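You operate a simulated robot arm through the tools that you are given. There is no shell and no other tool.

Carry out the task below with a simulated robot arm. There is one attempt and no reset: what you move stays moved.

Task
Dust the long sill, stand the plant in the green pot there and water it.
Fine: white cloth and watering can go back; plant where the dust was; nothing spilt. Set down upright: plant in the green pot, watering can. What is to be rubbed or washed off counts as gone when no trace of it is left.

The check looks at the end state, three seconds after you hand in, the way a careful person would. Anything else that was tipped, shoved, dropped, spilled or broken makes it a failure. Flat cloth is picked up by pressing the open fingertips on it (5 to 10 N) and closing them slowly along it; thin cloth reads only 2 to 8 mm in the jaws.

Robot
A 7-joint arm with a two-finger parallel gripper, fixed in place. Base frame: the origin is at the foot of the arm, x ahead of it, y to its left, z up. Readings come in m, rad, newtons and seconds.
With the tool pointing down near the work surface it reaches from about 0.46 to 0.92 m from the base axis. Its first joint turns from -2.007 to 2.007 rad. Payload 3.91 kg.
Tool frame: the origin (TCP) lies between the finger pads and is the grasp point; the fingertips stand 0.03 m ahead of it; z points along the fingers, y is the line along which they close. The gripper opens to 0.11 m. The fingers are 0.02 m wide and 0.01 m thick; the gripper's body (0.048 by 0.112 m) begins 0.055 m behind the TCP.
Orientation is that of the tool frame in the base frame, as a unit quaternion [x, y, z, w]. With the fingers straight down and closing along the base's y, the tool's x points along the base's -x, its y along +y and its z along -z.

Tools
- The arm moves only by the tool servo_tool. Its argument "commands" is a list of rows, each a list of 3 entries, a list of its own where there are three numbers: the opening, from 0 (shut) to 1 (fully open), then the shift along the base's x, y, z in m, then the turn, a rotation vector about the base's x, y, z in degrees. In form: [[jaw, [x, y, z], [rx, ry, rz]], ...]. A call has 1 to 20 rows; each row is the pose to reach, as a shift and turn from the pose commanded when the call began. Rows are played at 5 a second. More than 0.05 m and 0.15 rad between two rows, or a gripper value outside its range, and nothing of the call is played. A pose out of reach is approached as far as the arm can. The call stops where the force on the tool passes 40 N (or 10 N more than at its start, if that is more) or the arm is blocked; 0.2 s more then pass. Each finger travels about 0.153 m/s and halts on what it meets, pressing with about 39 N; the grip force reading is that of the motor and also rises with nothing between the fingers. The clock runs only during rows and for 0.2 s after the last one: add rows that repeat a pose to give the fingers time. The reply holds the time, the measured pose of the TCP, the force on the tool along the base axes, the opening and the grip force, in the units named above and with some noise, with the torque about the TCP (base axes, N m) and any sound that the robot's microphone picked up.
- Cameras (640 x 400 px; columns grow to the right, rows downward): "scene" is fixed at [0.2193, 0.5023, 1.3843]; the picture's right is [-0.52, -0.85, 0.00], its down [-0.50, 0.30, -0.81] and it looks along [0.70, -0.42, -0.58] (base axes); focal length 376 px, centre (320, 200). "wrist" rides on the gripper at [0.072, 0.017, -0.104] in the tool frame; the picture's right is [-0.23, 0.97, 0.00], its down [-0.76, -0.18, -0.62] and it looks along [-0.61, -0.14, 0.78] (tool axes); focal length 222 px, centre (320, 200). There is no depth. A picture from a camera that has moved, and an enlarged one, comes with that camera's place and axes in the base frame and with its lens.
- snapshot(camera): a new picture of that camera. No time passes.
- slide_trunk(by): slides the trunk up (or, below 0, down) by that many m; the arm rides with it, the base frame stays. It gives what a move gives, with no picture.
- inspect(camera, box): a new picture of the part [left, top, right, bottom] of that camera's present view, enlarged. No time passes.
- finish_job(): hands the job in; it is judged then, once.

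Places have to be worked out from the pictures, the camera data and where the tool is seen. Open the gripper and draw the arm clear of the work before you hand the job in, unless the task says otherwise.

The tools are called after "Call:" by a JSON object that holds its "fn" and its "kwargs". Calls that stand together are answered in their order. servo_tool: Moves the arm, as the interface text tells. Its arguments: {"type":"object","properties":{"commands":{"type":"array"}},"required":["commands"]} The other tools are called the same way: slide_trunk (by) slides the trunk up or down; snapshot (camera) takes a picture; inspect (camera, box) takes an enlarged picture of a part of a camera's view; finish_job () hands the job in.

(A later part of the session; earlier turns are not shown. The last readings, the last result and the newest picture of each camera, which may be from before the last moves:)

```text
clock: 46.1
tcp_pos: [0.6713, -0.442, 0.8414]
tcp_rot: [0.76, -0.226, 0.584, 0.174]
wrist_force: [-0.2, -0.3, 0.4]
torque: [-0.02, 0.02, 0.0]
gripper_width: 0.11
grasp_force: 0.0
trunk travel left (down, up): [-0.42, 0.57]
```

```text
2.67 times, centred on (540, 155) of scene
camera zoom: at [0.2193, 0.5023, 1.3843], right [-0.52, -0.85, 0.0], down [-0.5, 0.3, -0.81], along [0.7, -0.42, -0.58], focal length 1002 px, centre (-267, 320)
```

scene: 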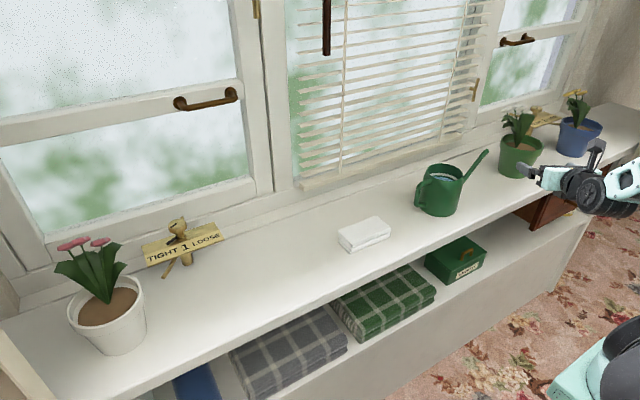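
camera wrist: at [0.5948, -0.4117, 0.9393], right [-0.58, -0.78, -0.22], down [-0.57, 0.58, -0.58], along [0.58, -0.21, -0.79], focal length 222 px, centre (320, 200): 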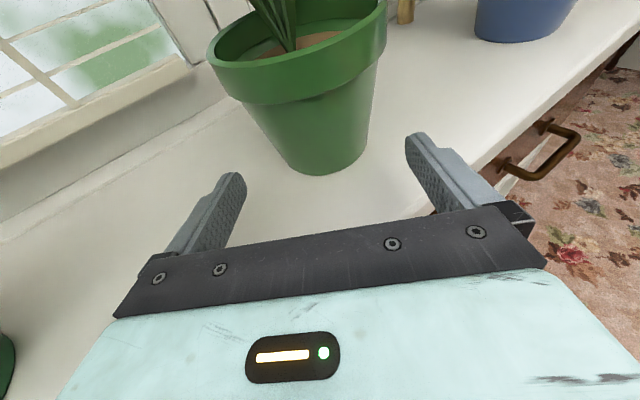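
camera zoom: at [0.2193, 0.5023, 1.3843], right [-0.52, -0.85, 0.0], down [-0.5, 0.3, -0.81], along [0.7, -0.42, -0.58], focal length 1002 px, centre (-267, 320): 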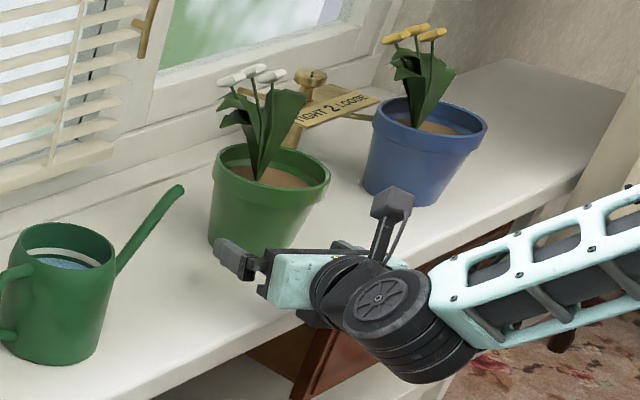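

Aligned by my numbers (perpendicular offset under 1 mm). I zoom the wrist view to double-check the pot's centring before sliding the fingers around it.

Call:
{"fn": "inspect", "kwargs": {"camera": "wrist", "box": [180, 0, 460, 200]}}

```text
2.00 times, centred on (320, 100) of wrist
camera zoom: at [0.5948, -0.4117, 0.9393], right [-0.58, -0.78, -0.22], down [-0.57, 0.58, -0.58], along [0.58, -0.21, -0.79], focal length 444 px, centre (320, 400)
```

zoom: 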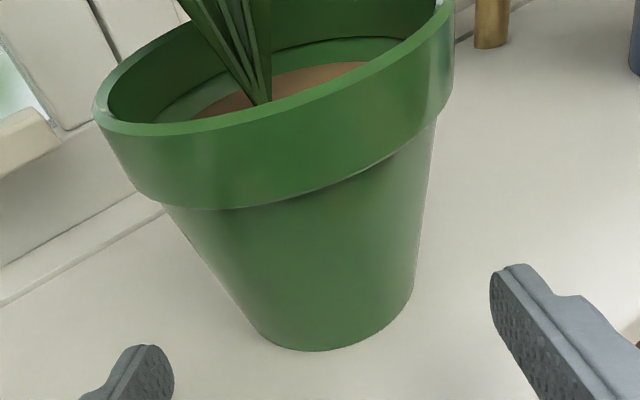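

Pot centre refined to (0.749, -0.492); the fingers are centred on it. I slide forward 7.5 cm (and 4 mm lower, so the hand's body stays under the rim) with the jaws open.

Call:
{"fn": "servo_tool", "kwargs": {"commands": [[1, [0.0126, -0.0082, -0.002], [0, 0, 0]], [1, [0.0251, -0.0164, -0.004], [0, 0, 0]], [1, [0.0377, -0.0246, -0.004], [0, 0, 0]], [1, [0.0502, -0.0328, -0.004], [0, 0, 0]], [1, [0.0565, -0.0369, -0.004], [0, 0, 0]], [1, [0.0628, -0.041, -0.004], [0, 0, 0]], [1, [0.0628, -0.041, -0.004], [0, 0, 0]]]}}

Call:
{"fn": "snapshot", "kwargs": {"camera": "wrist"}}

Call:
{"fn": "inspect", "kwargs": {"camera": "scene", "box": [440, 80, 640, 230]}}

```text
clock: 47.8
tcp_pos: [0.7332, -0.484, 0.8383]
tcp_rot: [0.76, -0.226, 0.584, 0.174]
wrist_force: [0.2, 0.9, -0.1]
torque: [0.0, -0.01, -0.05]
gripper_width: 0.1097
grasp_force: 0.1
trunk travel left (down, up): [-0.42, 0.57]
```

```text
taken
camera wrist: at [0.6572, -0.4535, 0.9356], right [-0.58, -0.78, -0.22], down [-0.57, 0.58, -0.58], along [0.58, -0.21, -0.79], focal length 222 px, centre (320, 200)
```

wrist: 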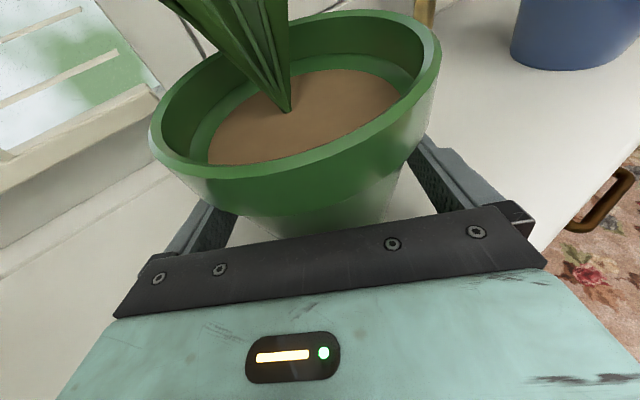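

```text
2.67 times, centred on (540, 155) of scene
camera zoom: at [0.2193, 0.5023, 1.3843], right [-0.52, -0.85, 0.0], down [-0.5, 0.3, -0.81], along [0.7, -0.42, -0.58], focal length 1002 px, centre (-267, 320)
```

zoom: 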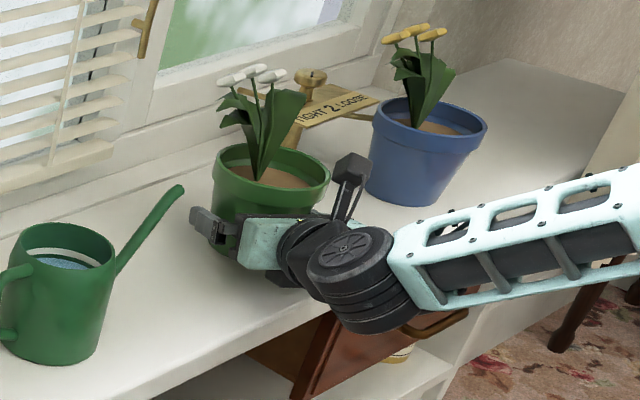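

The fingers straddle the pot below its rim with no contact. I close slowly.

Call:
{"fn": "servo_tool", "kwargs": {"commands": [[0.95, [0, 0, 0], [0, 0, 0]], [0.91, [0, 0, 0], [0, 0, 0]], [0.88, [0, 0, 0], [0, 0, 0]], [0.85, [0, 0, 0], [0, 0, 0]], [0.82, [0, 0, 0], [0, 0, 0]], [0.79, [0, 0, 0], [0, 0, 0]], [0.75, [0, 0, 0], [0, 0, 0]], [0.7, [0, 0, 0], [0, 0, 0]], [0.7, [0, 0, 0], [0, 0, 0]]]}}

Call:
{"fn": "inspect", "kwargs": {"camera": "scene", "box": [440, 80, 640, 230]}}

```text
clock: 49.8
tcp_pos: [0.7345, -0.4838, 0.8379]
tcp_rot: [0.76, -0.225, 0.584, 0.174]
wrist_force: [0.5, 1.7, 0.8]
torque: [-0.11, 0.04, 0.03]
gripper_width: 0.0936
grasp_force: 39.1
trunk travel left (down, up): [-0.42, 0.57]
```

```text
2.67 times, centred on (540, 155) of scene
camera zoom: at [0.2193, 0.5023, 1.3843], right [-0.52, -0.85, 0.0], down [-0.5, 0.3, -0.81], along [0.7, -0.42, -0.58], focal length 1002 px, centre (-267, 320)
```

zoom: 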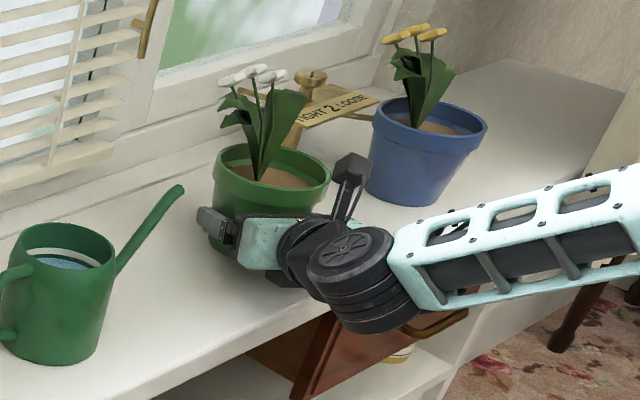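

Firm hold (0.0936 m, 39 N). I lift 2 cm and check that the pot stays level in the grip.

Call:
{"fn": "servo_tool", "kwargs": {"commands": [[0.6, [0, 0, 0.005], [0, 0, 0]], [0.6, [0, 0, 0.01], [0, 0, 0]], [0.6, [0, 0, 0.02], [0, 0, 0]], [0.6, [0, 0, 0.02], [0, 0, 0]]]}}

Call:
{"fn": "inspect", "kwargs": {"camera": "scene", "box": [440, 80, 640, 230]}}

Call:
{"fn": "snapshot", "kwargs": {"camera": "wrist"}}

```text
clock: 50.8
tcp_pos: [0.7344, -0.4846, 0.8583]
tcp_rot: [0.761, -0.225, 0.583, 0.173]
wrist_force: [0.1, 0.7, -5.9]
torque: [0.04, 0.08, -0.01]
gripper_width: 0.0936
grasp_force: 39.3
trunk travel left (down, up): [-0.42, 0.57]
```

```text
2.67 times, centred on (540, 155) of scene
camera zoom: at [0.2193, 0.5023, 1.3843], right [-0.52, -0.85, 0.0], down [-0.5, 0.3, -0.81], along [0.7, -0.42, -0.58], focal length 1002 px, centre (-267, 320)
```

zoom: 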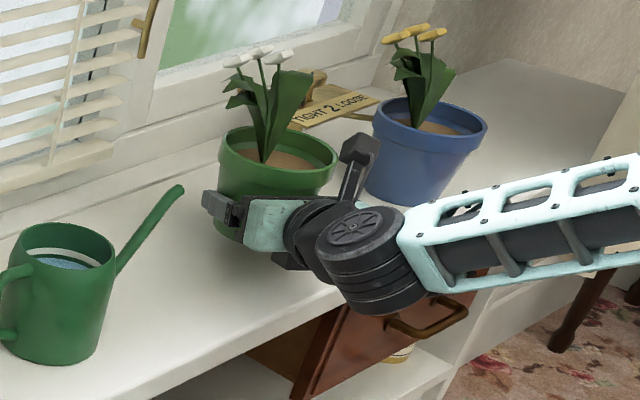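

```text
taken
camera wrist: at [0.6576, -0.4536, 0.9564], right [-0.58, -0.78, -0.22], down [-0.57, 0.58, -0.58], along [0.58, -0.21, -0.79], focal length 222 px, centre (320, 200)
```

wrist: 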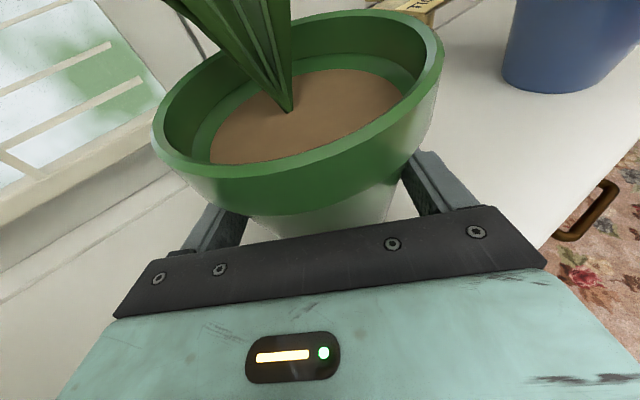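

The pot (≈0.6 kg) hangs level. I raise it to about z 1.02 while drawing it 10 cm toward the robot, away from latch and can.

Call:
{"fn": "servo_tool", "kwargs": {"commands": [[0.6, [-0.0108, 0.0071, 0.02], [0, 0, 0]], [0.6, [-0.0215, 0.0142, 0.04], [0, 0, 0]], [0.6, [-0.0323, 0.0213, 0.06], [0, 0, 0]], [0.6, [-0.043, 0.0284, 0.08], [0, 0, 0]], [0.6, [-0.0538, 0.0354, 0.1], [0, 0, 0]], [0.6, [-0.0645, 0.0425, 0.12], [0, 0, 0]], [0.6, [-0.0753, 0.0496, 0.14], [0, 0, 0]], [0.6, [-0.086, 0.0567, 0.16], [0, 0, 0]], [0.6, [-0.086, 0.0567, 0.16], [0, 0, 0]]]}}

Call:
{"fn": "snapshot", "kwargs": {"camera": "scene"}}

```text
clock: 52.8
tcp_pos: [0.6468, -0.427, 1.0184]
tcp_rot: [0.761, -0.225, 0.584, 0.173]
wrist_force: [0.0, -0.3, -5.2]
torque: [0.02, 0.06, 0.02]
gripper_width: 0.0935
grasp_force: 38.6
out of reach, approached as far as the arm can: row 7
trunk travel left (down, up): [-0.42, 0.57]
```

```text
taken
```

scene: 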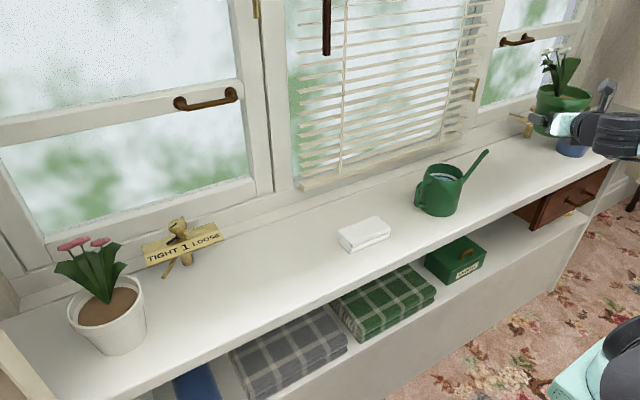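

The pot is at r≈0.79, base ~z 0.98, clear of everything. I swing it about the base axis by 53.9° toward the cleaned spot.

Call:
{"fn": "servo_tool", "kwargs": {"commands": [[0.6, [0.0239, 0.0388, 0], [0, 0, 3.37]], [0.6, [0.0456, 0.0788, 0], [0, 0, 6.74]], [0.6, [0.0649, 0.1201, 0], [0, 0, 10.11]], [0.6, [0.0817, 0.1625, 0], [0, 0, 13.48]], [0.6, [0.0959, 0.2058, 0], [0, 0, 16.85]], [0.6, [0.1077, 0.2499, 0], [0, 0, 20.22]], [0.6, [0.1168, 0.2945, 0], [0, 0, 23.59]], [0.6, [0.1232, 0.3396, 0], [0, 0, 26.96]], [0.6, [0.127, 0.385, 0], [0, 0, 30.33]], [0.6, [0.1282, 0.4306, 0], [0, 0, 33.7]], [0.6, [0.1266, 0.4762, 0], [0, 0, 37.07]], [0.6, [0.1224, 0.5215, 0], [0, 0, 40.44]], [0.6, [0.1155, 0.5666, 0], [0, 0, 43.81]], [0.6, [0.1059, 0.6112, 0], [0, 0, 47.18]], [0.6, [0.0939, 0.6551, 0], [0, 0, 50.55]], [0.6, [0.0791, 0.6982, 0], [0, 0, 53.92]], [0.6, [0.0791, 0.6982, 0], [0, 0, 53.92]]]}}

Call:
{"fn": "snapshot", "kwargs": {"camera": "scene"}}

Call:
{"fn": "snapshot", "kwargs": {"camera": "wrist"}}

```text
clock: 56.4
tcp_pos: [0.7286, 0.2711, 1.0177]
tcp_rot: [0.779, 0.144, 0.6, -0.111]
wrist_force: [-0.4, -0.1, -6.2]
torque: [0.01, 0.07, 0.0]
gripper_width: 0.0933
grasp_force: 39.3
trunk travel left (down, up): [-0.42, 0.57]
```

```text
taken
```

scene: 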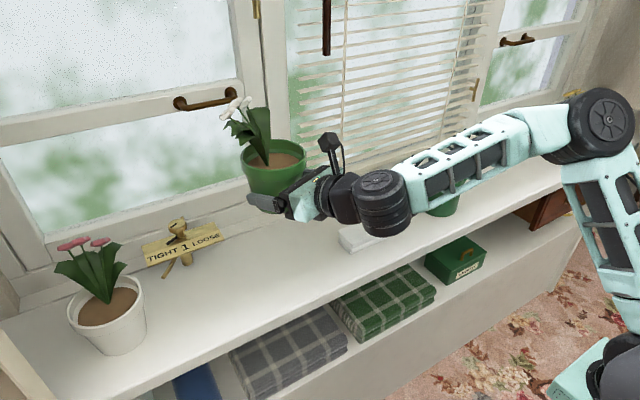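

```text
taken
camera wrist: at [0.6591, 0.2264, 1.1154], right [0.29, -0.93, -0.22], down [-0.81, -0.12, -0.58], along [0.51, 0.35, -0.79], focal length 222 px, centre (320, 200)
```

wrist: 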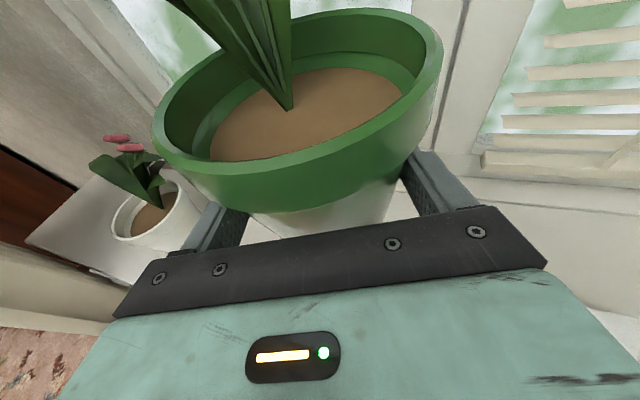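

The pot is above (0.744, 0.277), the middle of where the dust was. I lower it to about 3 mm above the sill.

Call:
{"fn": "servo_tool", "kwargs": {"commands": [[0.6, [0, 0, -0.03], [0, 0, 0]], [0.6, [0, 0, -0.06], [0, 0, 0]], [0.6, [0, 0, -0.09], [0, 0, 0]], [0.6, [0, 0, -0.12], [0, 0, 0]], [0.6, [0, 0, -0.145], [0, 0, 0]], [0.6, [0, 0, -0.162], [0, 0, 0]], [0.6, [0, 0, -0.172], [0, 0, 0]], [0.6, [0, 0, -0.176], [0, 0, 0]], [0.6, [0, 0, -0.176], [0, 0, 0]]]}}

Call:
{"fn": "inspect", "kwargs": {"camera": "scene", "box": [180, 120, 420, 300]}}

```text
clock: 58.4
tcp_pos: [0.728, 0.2705, 0.8427]
tcp_rot: [0.78, 0.144, 0.599, -0.11]
wrist_force: [0.3, -1.0, -4.9]
torque: [-0.01, 0.07, -0.01]
gripper_width: 0.0931
grasp_force: 38.6
trunk travel left (down, up): [-0.42, 0.57]
```

```text
2.22 times, centred on (300, 210) of scene
camera zoom: at [0.2193, 0.5023, 1.3843], right [-0.52, -0.85, 0.0], down [-0.5, 0.3, -0.81], along [0.7, -0.42, -0.58], focal length 835 px, centre (364, 178)
```

zoom: 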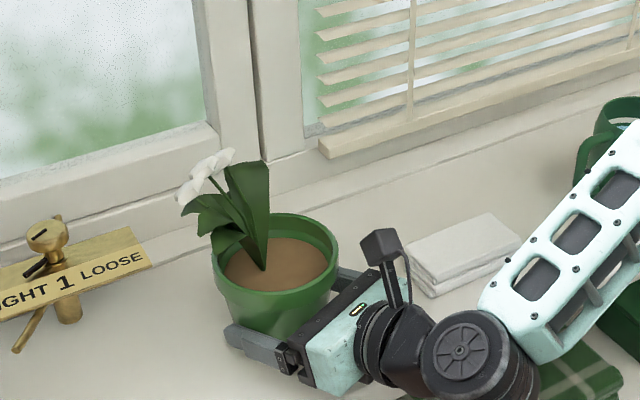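

4 mm or so to go. I lower in 1 mm steps until the weight transfers to the sill.

Call:
{"fn": "servo_tool", "kwargs": {"commands": [[0.6, [0, 0, -0.0015], [0, 0, 0]], [0.6, [0, 0, -0.003], [0, 0, 0]], [0.6, [0, 0, -0.003], [0, 0, 0]]]}}

Call:
{"fn": "servo_tool", "kwargs": {"commands": [[0.6, [0, 0, -0.0008], [0, 0, 0]], [0.6, [0, 0, -0.0008], [0, 0, 0]]]}}

```text
clock: 59.1
tcp_pos: [0.729, 0.2706, 0.8398]
tcp_rot: [0.779, 0.143, 0.6, -0.11]
wrist_force: [0.2, 0.0, -4.9]
torque: [-0.03, 0.07, 0.02]
gripper_width: 0.0932
grasp_force: 39.3
trunk travel left (down, up): [-0.42, 0.57]
```

```text
clock: 59.8
tcp_pos: [0.7281, 0.2726, 0.8375]
tcp_rot: [0.78, 0.143, 0.599, -0.11]
wrist_force: [-0.4, -0.3, -5.0]
torque: [0.0, 0.06, -0.02]
gripper_width: 0.0929
grasp_force: 39.6
trunk travel left (down, up): [-0.42, 0.57]
```

Still hanging; I continue in sub-millimetre steps.

Call:
{"fn": "servo_tool", "kwargs": {"commands": [[0.6, [0, 0, -0.001], [0, 0, 0]], [0.6, [0, 0, -0.001], [0, 0, 0]]]}}

Call:
{"fn": "servo_tool", "kwargs": {"commands": [[0.6, [0, 0, -0.0008], [0, 0, 0]], [0.6, [0, 0, -0.0008], [0, 0, 0]]]}}

```text
clock: 60.4
tcp_pos: [0.7287, 0.2712, 0.8385]
tcp_rot: [0.78, 0.143, 0.6, -0.11]
wrist_force: [0.6, -0.6, -3.9]
torque: [-0.06, 0.08, 0.01]
gripper_width: 0.0932
grasp_force: 39.5
trunk travel left (down, up): [-0.42, 0.57]
```

```text
clock: 61.0
tcp_pos: [0.7278, 0.2706, 0.8375]
tcp_rot: [0.779, 0.142, 0.601, -0.109]
wrist_force: [2.2, 0.7, -0.3]
torque: [-0.24, 0.03, 0.05]
gripper_width: 0.0931
grasp_force: 38.9
trunk travel left (down, up): [-0.42, 0.57]
```

The pot now rests on the sill (weight off the hand). I open the jaws slowly.

Call:
{"fn": "servo_tool", "kwargs": {"commands": [[0.83, [0, 0, 0], [0, 0, 0]], [0.86, [0, 0, 0], [0, 0, 0]], [0.9, [0, 0, 0], [0, 0, 0]], [0.95, [0, 0, 0], [0, 0, 0]], [1, [0, 0, 0], [0, 0, 0]], [1, [0, 0, 0], [0, 0, 0]]]}}

Call:
{"fn": "snapshot", "kwargs": {"camera": "wrist"}}

Call:
{"fn": "inspect", "kwargs": {"camera": "scene", "box": [180, 150, 380, 300]}}

```text
clock: 62.4
tcp_pos: [0.7281, 0.2721, 0.8366]
tcp_rot: [0.779, 0.143, 0.6, -0.109]
wrist_force: [-0.2, -0.4, 0.6]
torque: [0.03, 0.0, -0.01]
gripper_width: 0.1101
grasp_force: 0.0
trunk travel left (down, up): [-0.42, 0.57]
```

```text
taken
camera wrist: at [0.6588, 0.2268, 0.9349], right [0.29, -0.93, -0.22], down [-0.81, -0.12, -0.58], along [0.51, 0.34, -0.79], focal length 222 px, centre (320, 200)
```

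wrist: 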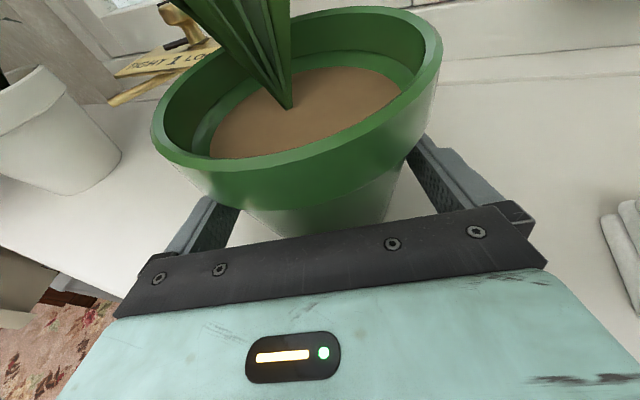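

```text
2.67 times, centred on (280, 225) of scene
camera zoom: at [0.2193, 0.5023, 1.3843], right [-0.52, -0.85, 0.0], down [-0.5, 0.3, -0.81], along [0.7, -0.42, -0.58], focal length 1002 px, centre (427, 133)
```

zoom: 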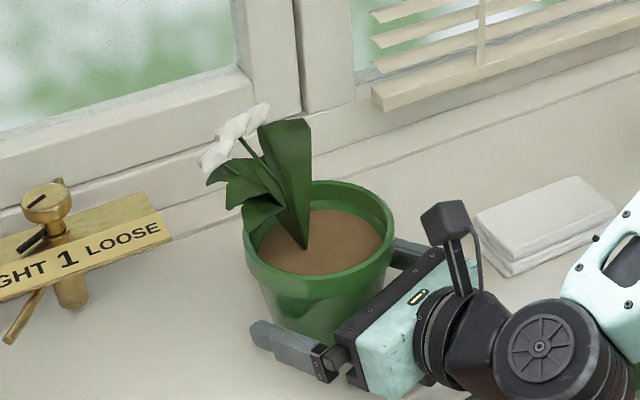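

The pot stands free and level. I draw the hand straight back along its approach line.

Call:
{"fn": "servo_tool", "kwargs": {"commands": [[1, [-0.0141, -0.0052, 0], [0, 0, 0]], [1, [-0.0281, -0.0105, 0], [0, 0, 0]], [1, [-0.0422, -0.0157, 0], [0, 0, 0]], [1, [-0.0562, -0.0209, 0], [0, 0, 0]], [1, [-0.0703, -0.0262, 0], [0, 0, 0]]]}}

Call:
{"fn": "snapshot", "kwargs": {"camera": "wrist"}}

Call:
{"fn": "snapshot", "kwargs": {"camera": "scene"}}

```text
clock: 63.5
tcp_pos: [0.6571, 0.2476, 0.8369]
tcp_rot: [0.78, 0.143, 0.599, -0.11]
wrist_force: [0.3, -0.2, -0.1]
torque: [0.02, 0.01, 0.01]
gripper_width: 0.1101
grasp_force: 0.1
trunk travel left (down, up): [-0.42, 0.57]
```

```text
taken
camera wrist: at [0.5884, 0.2024, 0.9346], right [0.29, -0.93, -0.22], down [-0.81, -0.12, -0.58], along [0.51, 0.34, -0.79], focal length 222 px, centre (320, 200)
```

wrist: 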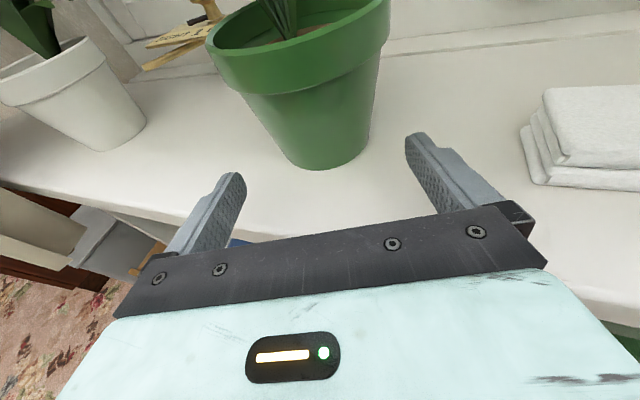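

```text
taken
```

scene: 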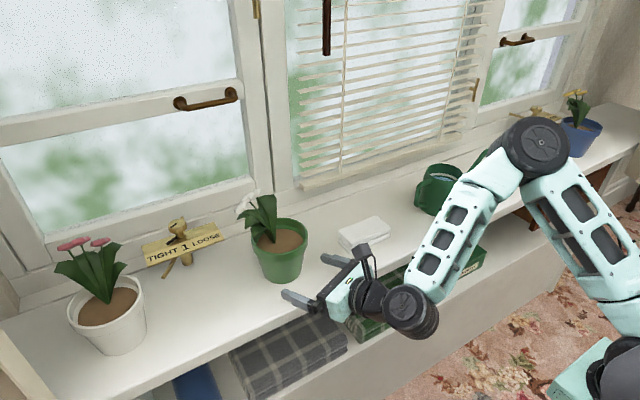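

The hand is clear in front of the pot, which stands upright and centred. Next is the can: I'll hold its body from above (top ≈0.092 m across). I back off a little more, then raise the trunk to regain the tool-down working height.

Call:
{"fn": "servo_tool", "kwargs": {"commands": [[1, [-0.01, -0.004, 0.004], [0, 0, 0]], [1, [-0.02, -0.008, 0.01], [0, 0, 0]], [1, [-0.02, -0.008, 0.02], [0, 0, 0]]]}}

Call:
{"fn": "slide_trunk", "kwargs": {"by": 0.18}}

Call:
{"fn": "snapshot", "kwargs": {"camera": "scene"}}

```text
clock: 64.3
tcp_pos: [0.6362, 0.2383, 0.8566]
tcp_rot: [0.781, 0.143, 0.599, -0.109]
wrist_force: [-0.6, 0.4, 0.3]
torque: [0.0, 0.04, 0.04]
gripper_width: 0.1101
grasp_force: 0.0
trunk travel left (down, up): [-0.42, 0.57]
```

```text
clock: 66.3
tcp_pos: [0.6377, 0.2372, 1.0365]
tcp_rot: [0.78, 0.144, 0.599, -0.11]
wrist_force: [0.2, -0.3, -0.6]
torque: [0.02, 0.01, 0.02]
gripper_width: 0.1101
grasp_force: 0.1
trunk travel left (down, up): [-0.6, 0.39]
```

```text
taken
```

scene: 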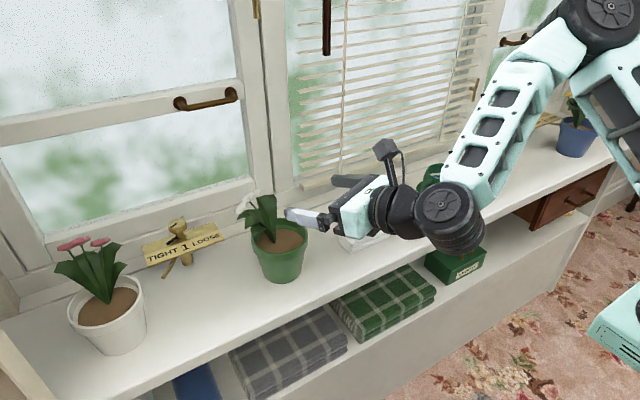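

Clear. I untilt the hand to point down while moving toward y≈0.04, away from the plant.

Call:
{"fn": "servo_tool", "kwargs": {"commands": [[1, [-0.002, -0.02, 0], [-2.63, 7.03, 0]], [1, [-0.004, -0.04, 0], [-5.26, 14.06, 0]], [1, [-0.006, -0.06, 0], [-7.89, 21.09, 0]], [1, [-0.008, -0.08, 0], [-10.52, 28.12, 0]], [1, [-0.01, -0.1, 0], [-13.15, 35.15, 0]], [1, [-0.012, -0.12, 0], [-15.78, 42.18, 0]], [1, [-0.014, -0.14, 0], [-18.41, 49.21, 0]], [1, [-0.016, -0.16, 0], [-21.04, 56.24, 0]], [1, [-0.018, -0.18, 0], [-23.67, 63.27, 0]], [1, [-0.02, -0.2, 0], [-26.3, 70.3, 0]], [1, [-0.02, -0.2, 0], [-26.3, 70.3, 0]]]}}

```text
clock: 68.8
tcp_pos: [0.6161, 0.0378, 1.0382]
tcp_rot: [0.984, 0.179, -0.001, -0.002]
wrist_force: [-0.2, -0.1, 0.6]
torque: [-0.02, -0.03, 0.02]
gripper_width: 0.1099
grasp_force: 0.1
trunk travel left (down, up): [-0.6, 0.39]
```

The hand points down at azimuth 20.6°. Now I turn it +69.4° (jaws closing along x) and move above the can at z≈1.04.

Call:
{"fn": "servo_tool", "kwargs": {"commands": [[1, [0.0128, -0.0208, 0], [0, 0, 6.94]], [1, [0.0256, -0.0416, 0], [0, 0, 13.88]], [1, [0.0384, -0.0624, 0], [0, 0, 20.82]], [1, [0.0512, -0.0832, 0], [0, 0, 27.76]], [1, [0.064, -0.104, 0], [0, 0, 34.7]], [1, [0.0768, -0.1248, 0], [0, 0, 41.64]], [1, [0.0896, -0.1456, 0], [0, 0, 48.58]], [1, [0.1024, -0.1664, 0], [0, 0, 55.52]], [1, [0.1152, -0.1872, 0], [0, 0, 62.46]], [1, [0.128, -0.208, 0], [0, 0, 69.4]], [1, [0.128, -0.208, 0], [0, 0, 69.4]]]}}

Call:
{"fn": "snapshot", "kwargs": {"camera": "wrist"}}

Call:
{"fn": "inspect", "kwargs": {"camera": "wrist", "box": [180, 0, 460, 200]}}

Call:
{"fn": "inspect", "kwargs": {"camera": "scene", "box": [380, 80, 540, 230]}}

```text
clock: 71.2
tcp_pos: [0.746, -0.1708, 1.0369]
tcp_rot: [0.707, 0.707, -0.002, -0.002]
wrist_force: [0.8, 0.7, -0.5]
torque: [-0.01, 0.0, 0.0]
gripper_width: 0.1098
grasp_force: 0.1
trunk travel left (down, up): [-0.6, 0.39]
```

```text
taken
camera wrist: at [0.7644, -0.0972, 1.1414], right [0.97, -0.23, -0.01], down [-0.17, -0.76, 0.62], along [-0.14, -0.61, -0.78], focal length 222 px, centre (320, 200)
```

wrist: 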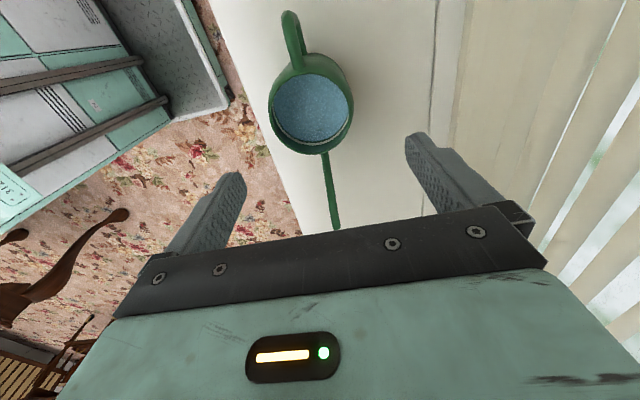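

```text
2.00 times, centred on (320, 100) of wrist
camera zoom: at [0.7644, -0.0972, 1.1414], right [0.97, -0.23, -0.01], down [-0.17, -0.76, 0.62], along [-0.14, -0.61, -0.78], focal length 444 px, centre (320, 400)
```

zoom: 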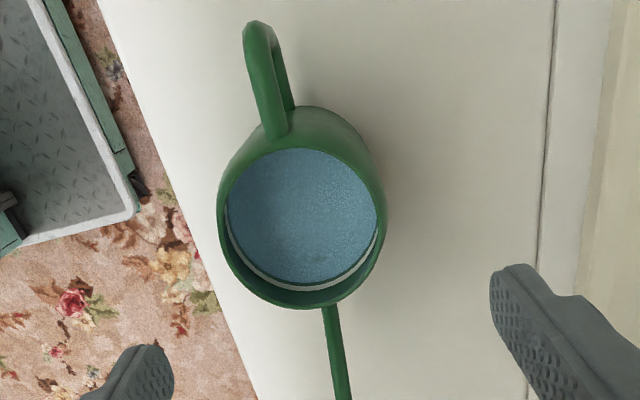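

```text
2.67 times, centred on (460, 155) of scene
camera zoom: at [0.2193, 0.5023, 1.3843], right [-0.52, -0.85, 0.0], down [-0.5, 0.3, -0.81], along [0.7, -0.42, -0.58], focal length 1002 px, centre (-53, 320)
```

zoom: 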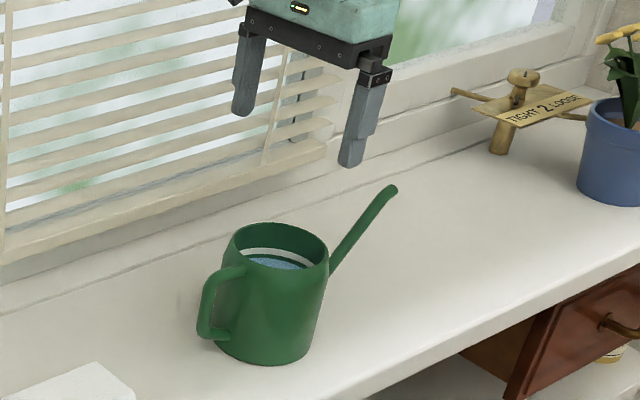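

From the wrist view the can's centre is x≈0.740, y≈-0.168, with handle and spout lying along y. I centre on it and descend until the tips are level with the rim, then look.

Call:
{"fn": "servo_tool", "kwargs": {"commands": [[1, [-0.006, 0.002, -0.02], [0, 0, 0]], [1, [-0.006, 0.002, -0.045], [0, 0, 0]], [1, [-0.006, 0.002, -0.07], [0, 0, 0]], [1, [-0.006, 0.002, -0.09], [0, 0, 0]], [1, [-0.006, 0.002, -0.1], [0, 0, 0]], [1, [-0.006, 0.002, -0.1], [0, 0, 0]]]}}

Call:
{"fn": "snapshot", "kwargs": {"camera": "wrist"}}

Call:
{"fn": "inspect", "kwargs": {"camera": "scene", "box": [380, 110, 540, 230]}}

```text
clock: 72.5
tcp_pos: [0.7373, -0.169, 0.9365]
tcp_rot: [0.707, 0.707, -0.002, -0.002]
wrist_force: [0.1, 0.5, -0.6]
torque: [0.0, 0.01, -0.03]
gripper_width: 0.11
grasp_force: 0.0
trunk travel left (down, up): [-0.6, 0.39]
```

```text
taken
camera wrist: at [0.7567, -0.0964, 1.0413], right [0.97, -0.23, -0.01], down [-0.17, -0.76, 0.62], along [-0.15, -0.61, -0.78], focal length 222 px, centre (320, 200)
```

wrist: 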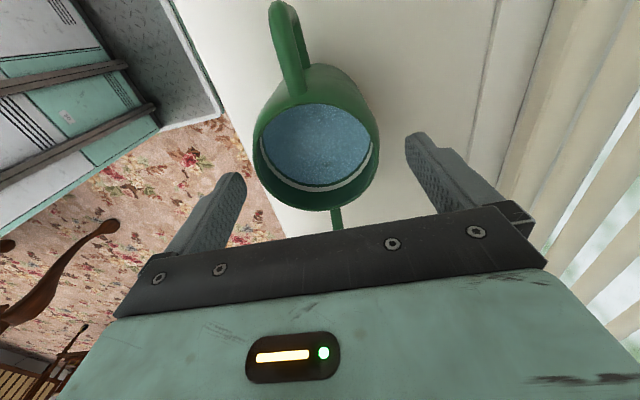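

```text
3.33 times, centred on (460, 170) of scene
camera zoom: at [0.2193, 0.5023, 1.3843], right [-0.52, -0.85, 0.0], down [-0.5, 0.3, -0.81], along [0.7, -0.42, -0.58], focal length 1252 px, centre (-147, 300)
```

zoom: 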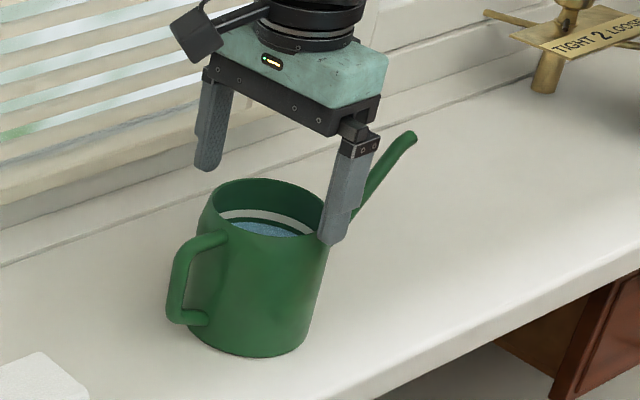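

I zoom in the wrist view to verify the can sits centred between the fingers before going lower.

Call:
{"fn": "inspect", "kwargs": {"camera": "wrist", "box": [180, 40, 460, 240]}}

```text
2.00 times, centred on (320, 140) of wrist
camera zoom: at [0.7567, -0.0964, 1.0413], right [0.97, -0.23, -0.01], down [-0.17, -0.76, 0.62], along [-0.15, -0.61, -0.78], focal length 444 px, centre (320, 320)
```

zoom: 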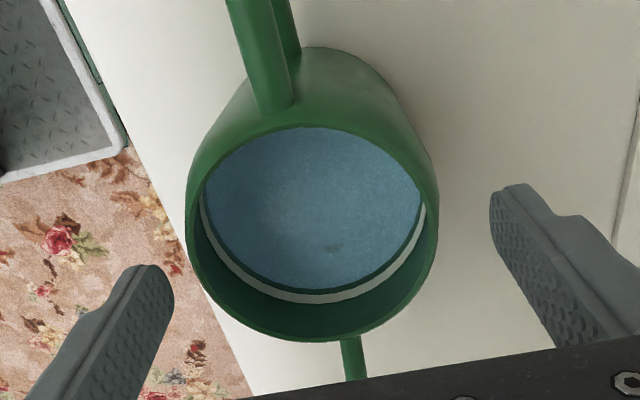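

The can is centred between the fingers within about 1 mm. I lower the open fingers around its upper body (tips to z≈0.842).

Call:
{"fn": "servo_tool", "kwargs": {"commands": [[1, [0, -0.003, -0.015], [0, 0, 0]], [1, [0, -0.003, -0.03], [0, 0, 0]], [1, [0, -0.003, -0.042], [0, 0, 0]], [1, [0, -0.003, -0.053], [0, 0, 0]], [1, [0, -0.003, -0.0645], [0, 0, 0]], [1, [0, -0.003, -0.0645], [0, 0, 0]]]}}

Call:
{"fn": "inspect", "kwargs": {"camera": "scene", "box": [380, 110, 540, 230]}}

Call:
{"fn": "snapshot", "kwargs": {"camera": "wrist"}}

```text
clock: 74.0
tcp_pos: [0.7395, -0.172, 0.8723]
tcp_rot: [0.707, 0.708, -0.002, -0.002]
wrist_force: [-0.8, -0.1, 0.5]
torque: [0.01, 0.01, 0.01]
gripper_width: 0.1099
grasp_force: 0.1
trunk travel left (down, up): [-0.6, 0.39]
```

```text
3.33 times, centred on (460, 170) of scene
camera zoom: at [0.2193, 0.5023, 1.3843], right [-0.52, -0.85, 0.0], down [-0.5, 0.3, -0.81], along [0.7, -0.42, -0.58], focal length 1252 px, centre (-147, 300)
```

zoom: 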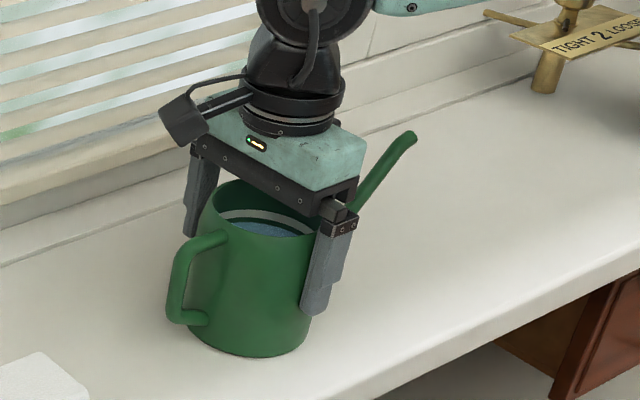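

```text
taken
camera wrist: at [0.7582, -0.0994, 0.9778], right [0.97, -0.23, 0.0], down [-0.17, -0.76, 0.62], along [-0.15, -0.61, -0.78], focal length 222 px, centre (320, 200)
```

wrist: 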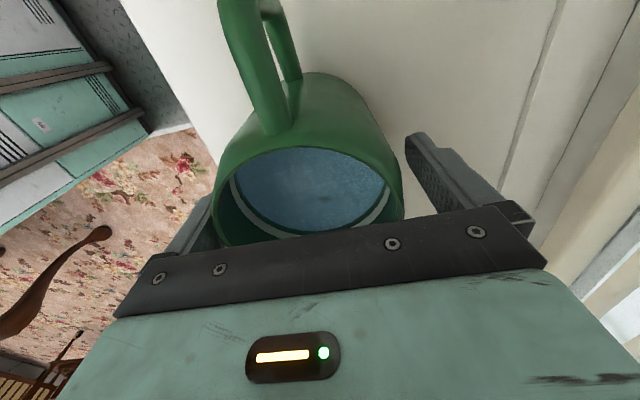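

No contact on the way down. I close slowly on the can's body.

Call:
{"fn": "servo_tool", "kwargs": {"commands": [[0.96, [0, 0, 0], [0, 0, 0]], [0.93, [0, 0, 0], [0, 0, 0]], [0.9, [0, 0, 0], [0, 0, 0]], [0.88, [0, 0, 0], [0, 0, 0]], [0.86, [0, 0, 0], [0, 0, 0]], [0.84, [0, 0, 0], [0, 0, 0]], [0.8, [0, 0, 0], [0, 0, 0]], [0.75, [0, 0, 0], [0, 0, 0]], [0.7, [0, 0, 0], [0, 0, 0]], [0.7, [0, 0, 0], [0, 0, 0]]]}}

Call:
{"fn": "inspect", "kwargs": {"camera": "scene", "box": [380, 110, 540, 230]}}

```text
clock: 76.2
tcp_pos: [0.7403, -0.1718, 0.8743]
tcp_rot: [0.707, 0.707, -0.003, -0.002]
wrist_force: [-1.1, -0.5, 1.2]
torque: [0.01, 0.04, 0.03]
gripper_width: 0.0925
grasp_force: 38.2
trunk travel left (down, up): [-0.6, 0.39]
```

```text
3.33 times, centred on (460, 170) of scene
camera zoom: at [0.2193, 0.5023, 1.3843], right [-0.52, -0.85, 0.0], down [-0.5, 0.3, -0.81], along [0.7, -0.42, -0.58], focal length 1252 px, centre (-147, 300)
```

zoom: 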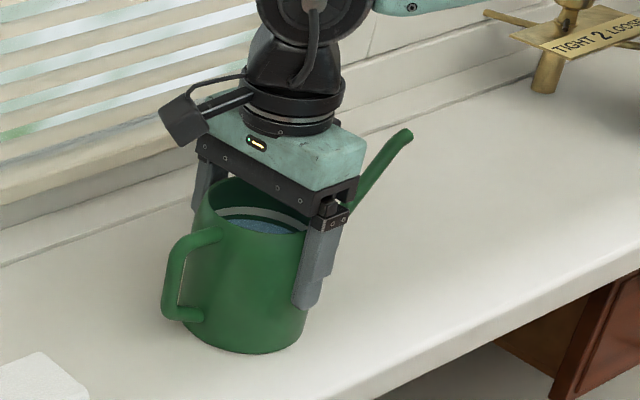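

Held at 0.0925 m, 39 N; closing nudged the can about 4 mm toward +x, which I'll undo when putting it back. I lift 2 cm and check it hangs level.

Call:
{"fn": "servo_tool", "kwargs": {"commands": [[0.6, [0, 0, 0.005], [0, 0, 0]], [0.6, [0, 0, 0.01], [0, 0, 0]], [0.6, [0, 0, 0.02], [0, 0, 0]], [0.6, [0, 0, 0.02], [0, 0, 0]]]}}

Call:
{"fn": "inspect", "kwargs": {"camera": "scene", "box": [380, 110, 540, 230]}}

Call:
{"fn": "snapshot", "kwargs": {"camera": "wrist"}}

```text
clock: 77.2
tcp_pos: [0.7386, -0.1703, 0.8924]
tcp_rot: [0.707, 0.707, -0.002, -0.003]
wrist_force: [-0.4, -0.3, -6.3]
torque: [0.06, -0.01, -0.02]
gripper_width: 0.0927
grasp_force: 39.3
trunk travel left (down, up): [-0.6, 0.39]
```

```text
3.33 times, centred on (460, 170) of scene
camera zoom: at [0.2193, 0.5023, 1.3843], right [-0.52, -0.85, 0.0], down [-0.5, 0.3, -0.81], along [0.7, -0.42, -0.58], focal length 1252 px, centre (-147, 300)
```

zoom: 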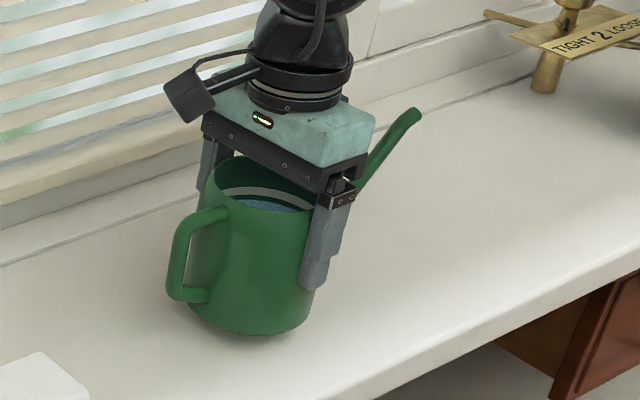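

```text
taken
camera wrist: at [0.7562, -0.0987, 0.9972], right [0.97, -0.23, -0.01], down [-0.17, -0.76, 0.62], along [-0.15, -0.61, -0.78], focal length 222 px, centre (320, 200)
```

wrist: 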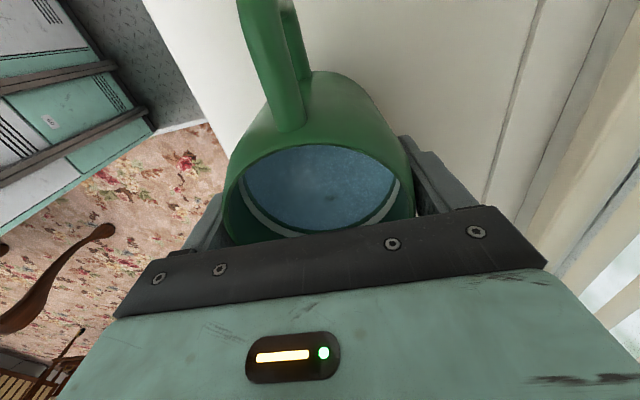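

The can (≈0.64 kg) hangs level. I raise it to z≈1.0 and bring it back in front (0.62, -0.05), slowly so nothing slops.

Call:
{"fn": "servo_tool", "kwargs": {"commands": [[0.6, [0, 0, 0.01], [0, 0, 0]], [0.6, [0, 0, 0.025], [0, 0, 0]], [0.6, [-0.005, 0.005, 0.042], [0, 0, 0]], [0.6, [-0.015, 0.015, 0.06], [0, 0, 0]], [0.6, [-0.03, 0.03, 0.078], [0, 0, 0]], [0.6, [-0.048, 0.048, 0.094], [0, 0, 0]], [0.6, [-0.066, 0.066, 0.105], [0, 0, 0]], [0.6, [-0.084, 0.084, 0.108], [0, 0, 0]], [0.6, [-0.1, 0.1, 0.108], [0, 0, 0]], [0.6, [-0.113, 0.113, 0.108], [0, 0, 0]], [0.6, [-0.12, 0.12, 0.108], [0, 0, 0]], [0.6, [-0.12, 0.12, 0.108], [0, 0, 0]]]}}

Call:
{"fn": "snapshot", "kwargs": {"camera": "scene"}}

```text
clock: 79.8
tcp_pos: [0.6194, -0.0502, 1.0015]
tcp_rot: [0.707, 0.707, -0.002, -0.002]
wrist_force: [0.5, 0.5, -6.0]
torque: [0.03, 0.01, 0.01]
gripper_width: 0.0926
grasp_force: 39.7
trunk travel left (down, up): [-0.6, 0.39]
```

```text
taken
```

scene: 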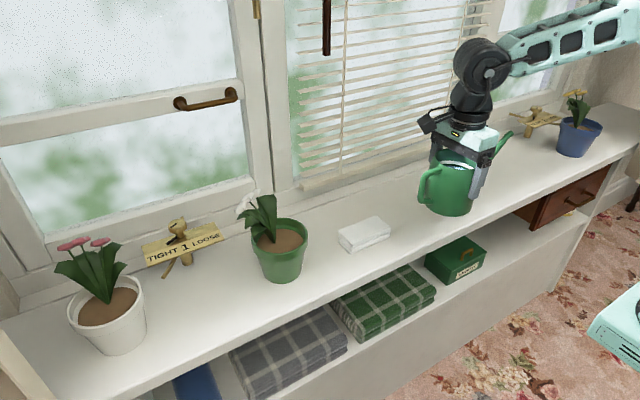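

Now I turn the can about the vertical, first 75°, so the spout swings from -y toward the window side, keeping it level.

Call:
{"fn": "servo_tool", "kwargs": {"commands": [[0.6, [0, 0.004, 0], [0, 0, 4]], [0.6, [0, 0.008, 0], [0, 0, 10]], [0.6, [0, 0.012, 0], [0, 0, 16]], [0.6, [0, 0.016, 0], [0, 0, 22]], [0.6, [0, 0.02, 0], [0, 0, 28]], [0.6, [0, 0.024, 0], [0, 0, 34]], [0.6, [0, 0.028, 0], [0, 0, 40]], [0.6, [0, 0.032, 0], [0, 0, 46]], [0.6, [0, 0.036, 0], [0, 0, 52]], [0.6, [0, 0.04, 0], [0, 0, 58]], [0.6, [0, 0.044, 0], [0, 0, 64]], [0.6, [0, 0.048, 0], [0, 0, 70]], [0.6, [0, 0.05, 0], [0, 0, 75]], [0.6, [0, 0.05, 0], [0, 0, 75]]]}}

Call:
{"fn": "servo_tool", "kwargs": {"commands": [[0.6, [0, 0.008, 0], [0, 0, 4]], [0.6, [0, 0.016, 0], [0, 0, 10]], [0.6, [0, 0.024, 0], [0, 0, 16]], [0.6, [0, 0.032, 0], [0, 0, 22]], [0.6, [0, 0.04, 0], [0, 0, 28]], [0.6, [0, 0.048, 0], [0, 0, 34]], [0.6, [0, 0.056, 0], [0, 0, 40]], [0.6, [0, 0.064, 0], [0, 0, 46]], [0.6, [0, 0.072, 0], [0, 0, 52]], [0.6, [0, 0.08, 0], [0, 0, 58]], [0.6, [0, 0.088, 0], [0, 0, 64]], [0.6, [0, 0.094, 0], [0, 0, 70]], [0.6, [0, 0.1, 0], [0, 0, 75]], [0.6, [0, 0.1, 0], [0, 0, 75]]]}}

Call:
{"fn": "snapshot", "kwargs": {"camera": "scene"}}

Call:
{"fn": "snapshot", "kwargs": {"camera": "wrist"}}

```text
clock: 82.8
tcp_pos: [0.6192, -0.0021, 1.0001]
tcp_rot: [0.13, 0.992, -0.003, 0.0]
wrist_force: [0.2, -0.2, -6.2]
torque: [-0.01, -0.01, 0.01]
gripper_width: 0.0928
grasp_force: 38.9
trunk travel left (down, up): [-0.6, 0.39]
```

```text
clock: 85.8
tcp_pos: [0.6172, 0.0993, 1.0008]
tcp_rot: [-0.501, 0.865, -0.002, 0.001]
wrist_force: [-1.0, -0.5, -5.9]
torque: [-0.03, 0.02, -0.02]
gripper_width: 0.0926
grasp_force: 38.8
trunk travel left (down, up): [-0.6, 0.39]
```

```text
taken
```

scene: 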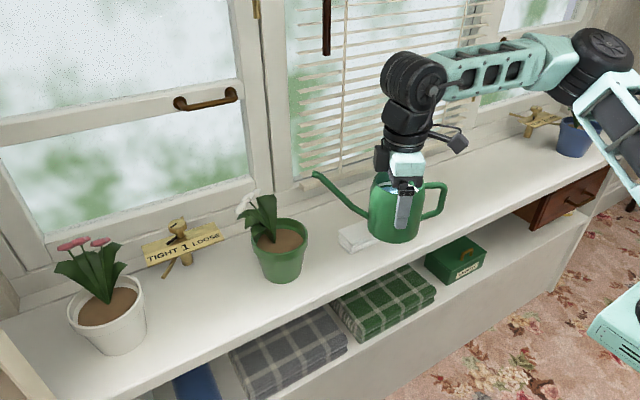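

```text
taken
camera wrist: at [0.5683, 0.045, 1.1054], right [-0.73, 0.68, -0.01], down [0.53, 0.57, 0.62], along [0.43, 0.45, -0.78], focal length 222 px, centre (320, 200)
```

wrist: 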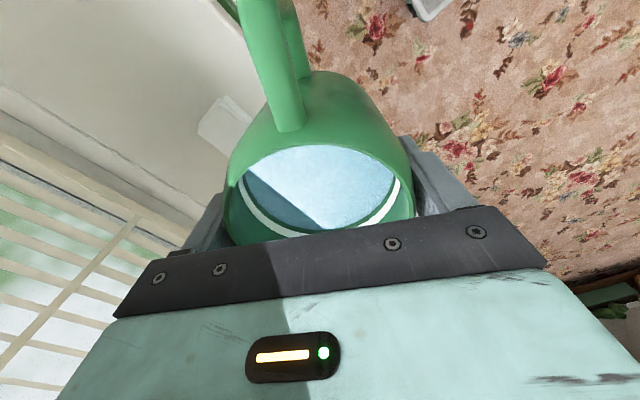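

The spout now points at azimuth ≈60°, toward the pot. I zoom in to locate the spout tip accurately.

Call:
{"fn": "inspect", "kwargs": {"camera": "scene", "box": [220, 140, 460, 290]}}

Call:
{"fn": "inspect", "kwargs": {"camera": "scene", "box": [290, 150, 370, 210]}}

```text
2.67 times, centred on (340, 215) of scene
camera zoom: at [0.2193, 0.5023, 1.3843], right [-0.52, -0.85, 0.0], down [-0.5, 0.3, -0.81], along [0.7, -0.42, -0.58], focal length 1002 px, centre (267, 160)
```

zoom: 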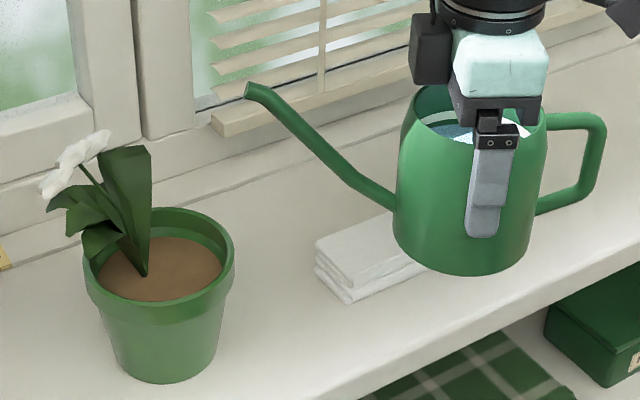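

```text
6.67 times, centred on (330, 180) of scene
camera zoom: at [0.2193, 0.5023, 1.3843], right [-0.52, -0.85, 0.0], down [-0.5, 0.3, -0.81], along [0.7, -0.42, -0.58], focal length 2504 px, centre (253, 333)
```

zoom: 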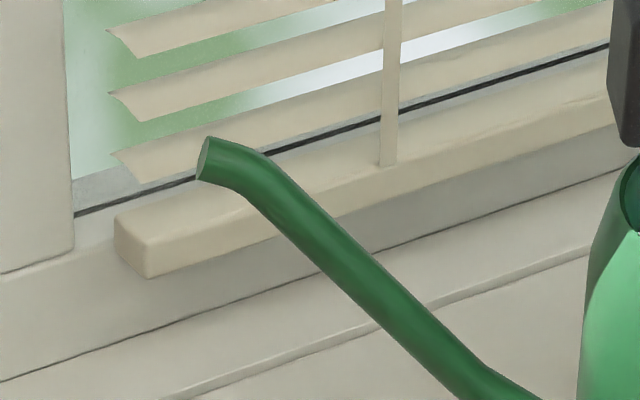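

The tip is where I predicted (0.148 m along the spout and 0.045 m above the TCP). I move level so the tip comes over the near half of the pot, then tilt to 15° (below pouring) with the tip at z≈0.94.

Call:
{"fn": "servo_tool", "kwargs": {"commands": [[0.6, [0.011, 0.008, 0], [0, 0, 0]], [0.6, [0.023, 0.016, 0], [0, 0, 0]], [0.6, [0.034, 0.0245, 0], [0, 0, 0]], [0.6, [0.034, 0.0245, -0.01], [0, 0, 0]], [0.6, [0.033, 0.023, -0.02], [-2.6, 1.49, 0]], [0.6, [0.033, 0.022, -0.033], [-5.21, 2.98, 0]], [0.6, [0.032, 0.021, -0.045], [-7.81, 4.47, 0]], [0.6, [0.032, 0.02, -0.056], [-10.42, 5.96, 0]], [0.6, [0.0312, 0.0188, -0.065], [-13.02, 7.455, 0]], [0.6, [0.0312, 0.0188, -0.065], [-13.02, 7.455, 0]]]}}

Call:
{"fn": "inspect", "kwargs": {"camera": "scene", "box": [220, 120, 460, 290]}}

```text
clock: 88.0
tcp_pos: [0.6497, 0.1179, 0.9353]
tcp_rot: [-0.496, 0.858, -0.068, -0.113]
wrist_force: [-0.7, -0.5, -5.8]
torque: [0.01, -0.01, 0.02]
gripper_width: 0.0925
grasp_force: 39.0
trunk travel left (down, up): [-0.6, 0.39]
```

```text
2.35 times, centred on (340, 205) of scene
camera zoom: at [0.2193, 0.5023, 1.3843], right [-0.52, -0.85, 0.0], down [-0.5, 0.3, -0.81], along [0.7, -0.42, -0.58], focal length 884 px, centre (273, 188)
```

zoom: 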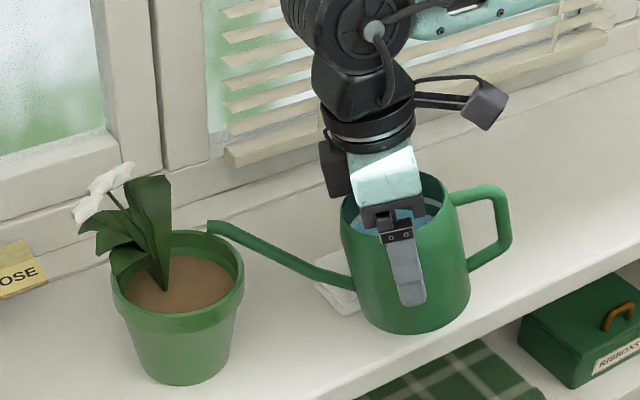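

Tip is above the near half of the soil as planned. I tilt on to 20° keeping the tip in place, and watch for the start of the flow.

Call:
{"fn": "servo_tool", "kwargs": {"commands": [[0.6, [0, 0, 0.0053], [-1.74, 0.994, 0]], [0.6, [0, 0, 0.0106], [-3.47, 1.988, 0]], [0.6, [0, 0.0001, 0.0133], [-4.34, 2.485, 0]], [0.6, [0, 0.0001, 0.0133], [-4.34, 2.485, 0]]]}}

Call:
{"fn": "inspect", "kwargs": {"camera": "scene", "box": [220, 120, 460, 290]}}

```text
clock: 89.0
tcp_pos: [0.6514, 0.1179, 0.9491]
tcp_rot: [-0.492, 0.853, -0.089, -0.15]
wrist_force: [-0.4, -0.2, -6.9]
torque: [0.02, 0.01, -0.03]
gripper_width: 0.0928
grasp_force: 39.0
trunk travel left (down, up): [-0.6, 0.39]
```

```text
2.35 times, centred on (340, 205) of scene
camera zoom: at [0.2193, 0.5023, 1.3843], right [-0.52, -0.85, 0.0], down [-0.5, 0.3, -0.81], along [0.7, -0.42, -0.58], focal length 884 px, centre (273, 188)
```

zoom: 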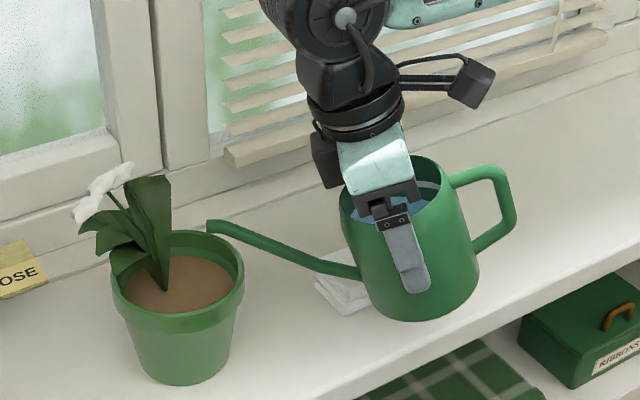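

No flow yet at 20°. I go to 23°, again keeping the tip fixed.

Call:
{"fn": "servo_tool", "kwargs": {"commands": [[0.6, [0.0002, 0.0003, 0.004], [-1.302, 0.746, 0]], [0.6, [0.0004, 0.0006, 0.0081], [-2.604, 1.491, 0]], [0.6, [0.0004, 0.0006, 0.0081], [-2.604, 1.491, 0]]]}}

Call:
{"fn": "inspect", "kwargs": {"camera": "scene", "box": [220, 120, 460, 290]}}

```text
clock: 89.8
tcp_pos: [0.6506, 0.119, 0.9568]
tcp_rot: [-0.49, 0.848, -0.103, -0.172]
wrist_force: [-0.1, 0.6, -5.7]
torque: [0.02, -0.04, 0.01]
gripper_width: 0.0926
grasp_force: 38.5
trunk travel left (down, up): [-0.6, 0.39]
```

```text
2.35 times, centred on (340, 205) of scene
camera zoom: at [0.2193, 0.5023, 1.3843], right [-0.52, -0.85, 0.0], down [-0.5, 0.3, -0.81], along [0.7, -0.42, -0.58], focal length 884 px, centre (273, 188)
```

zoom: 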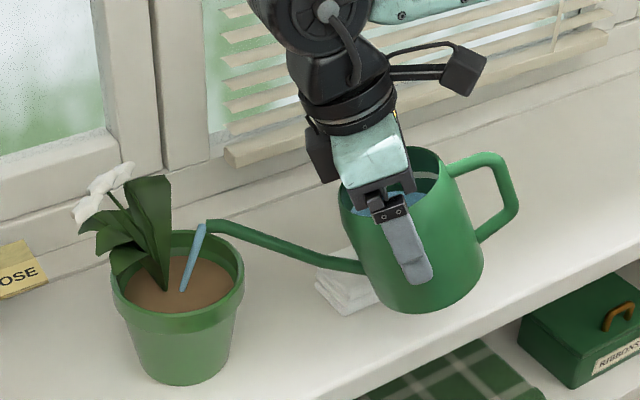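

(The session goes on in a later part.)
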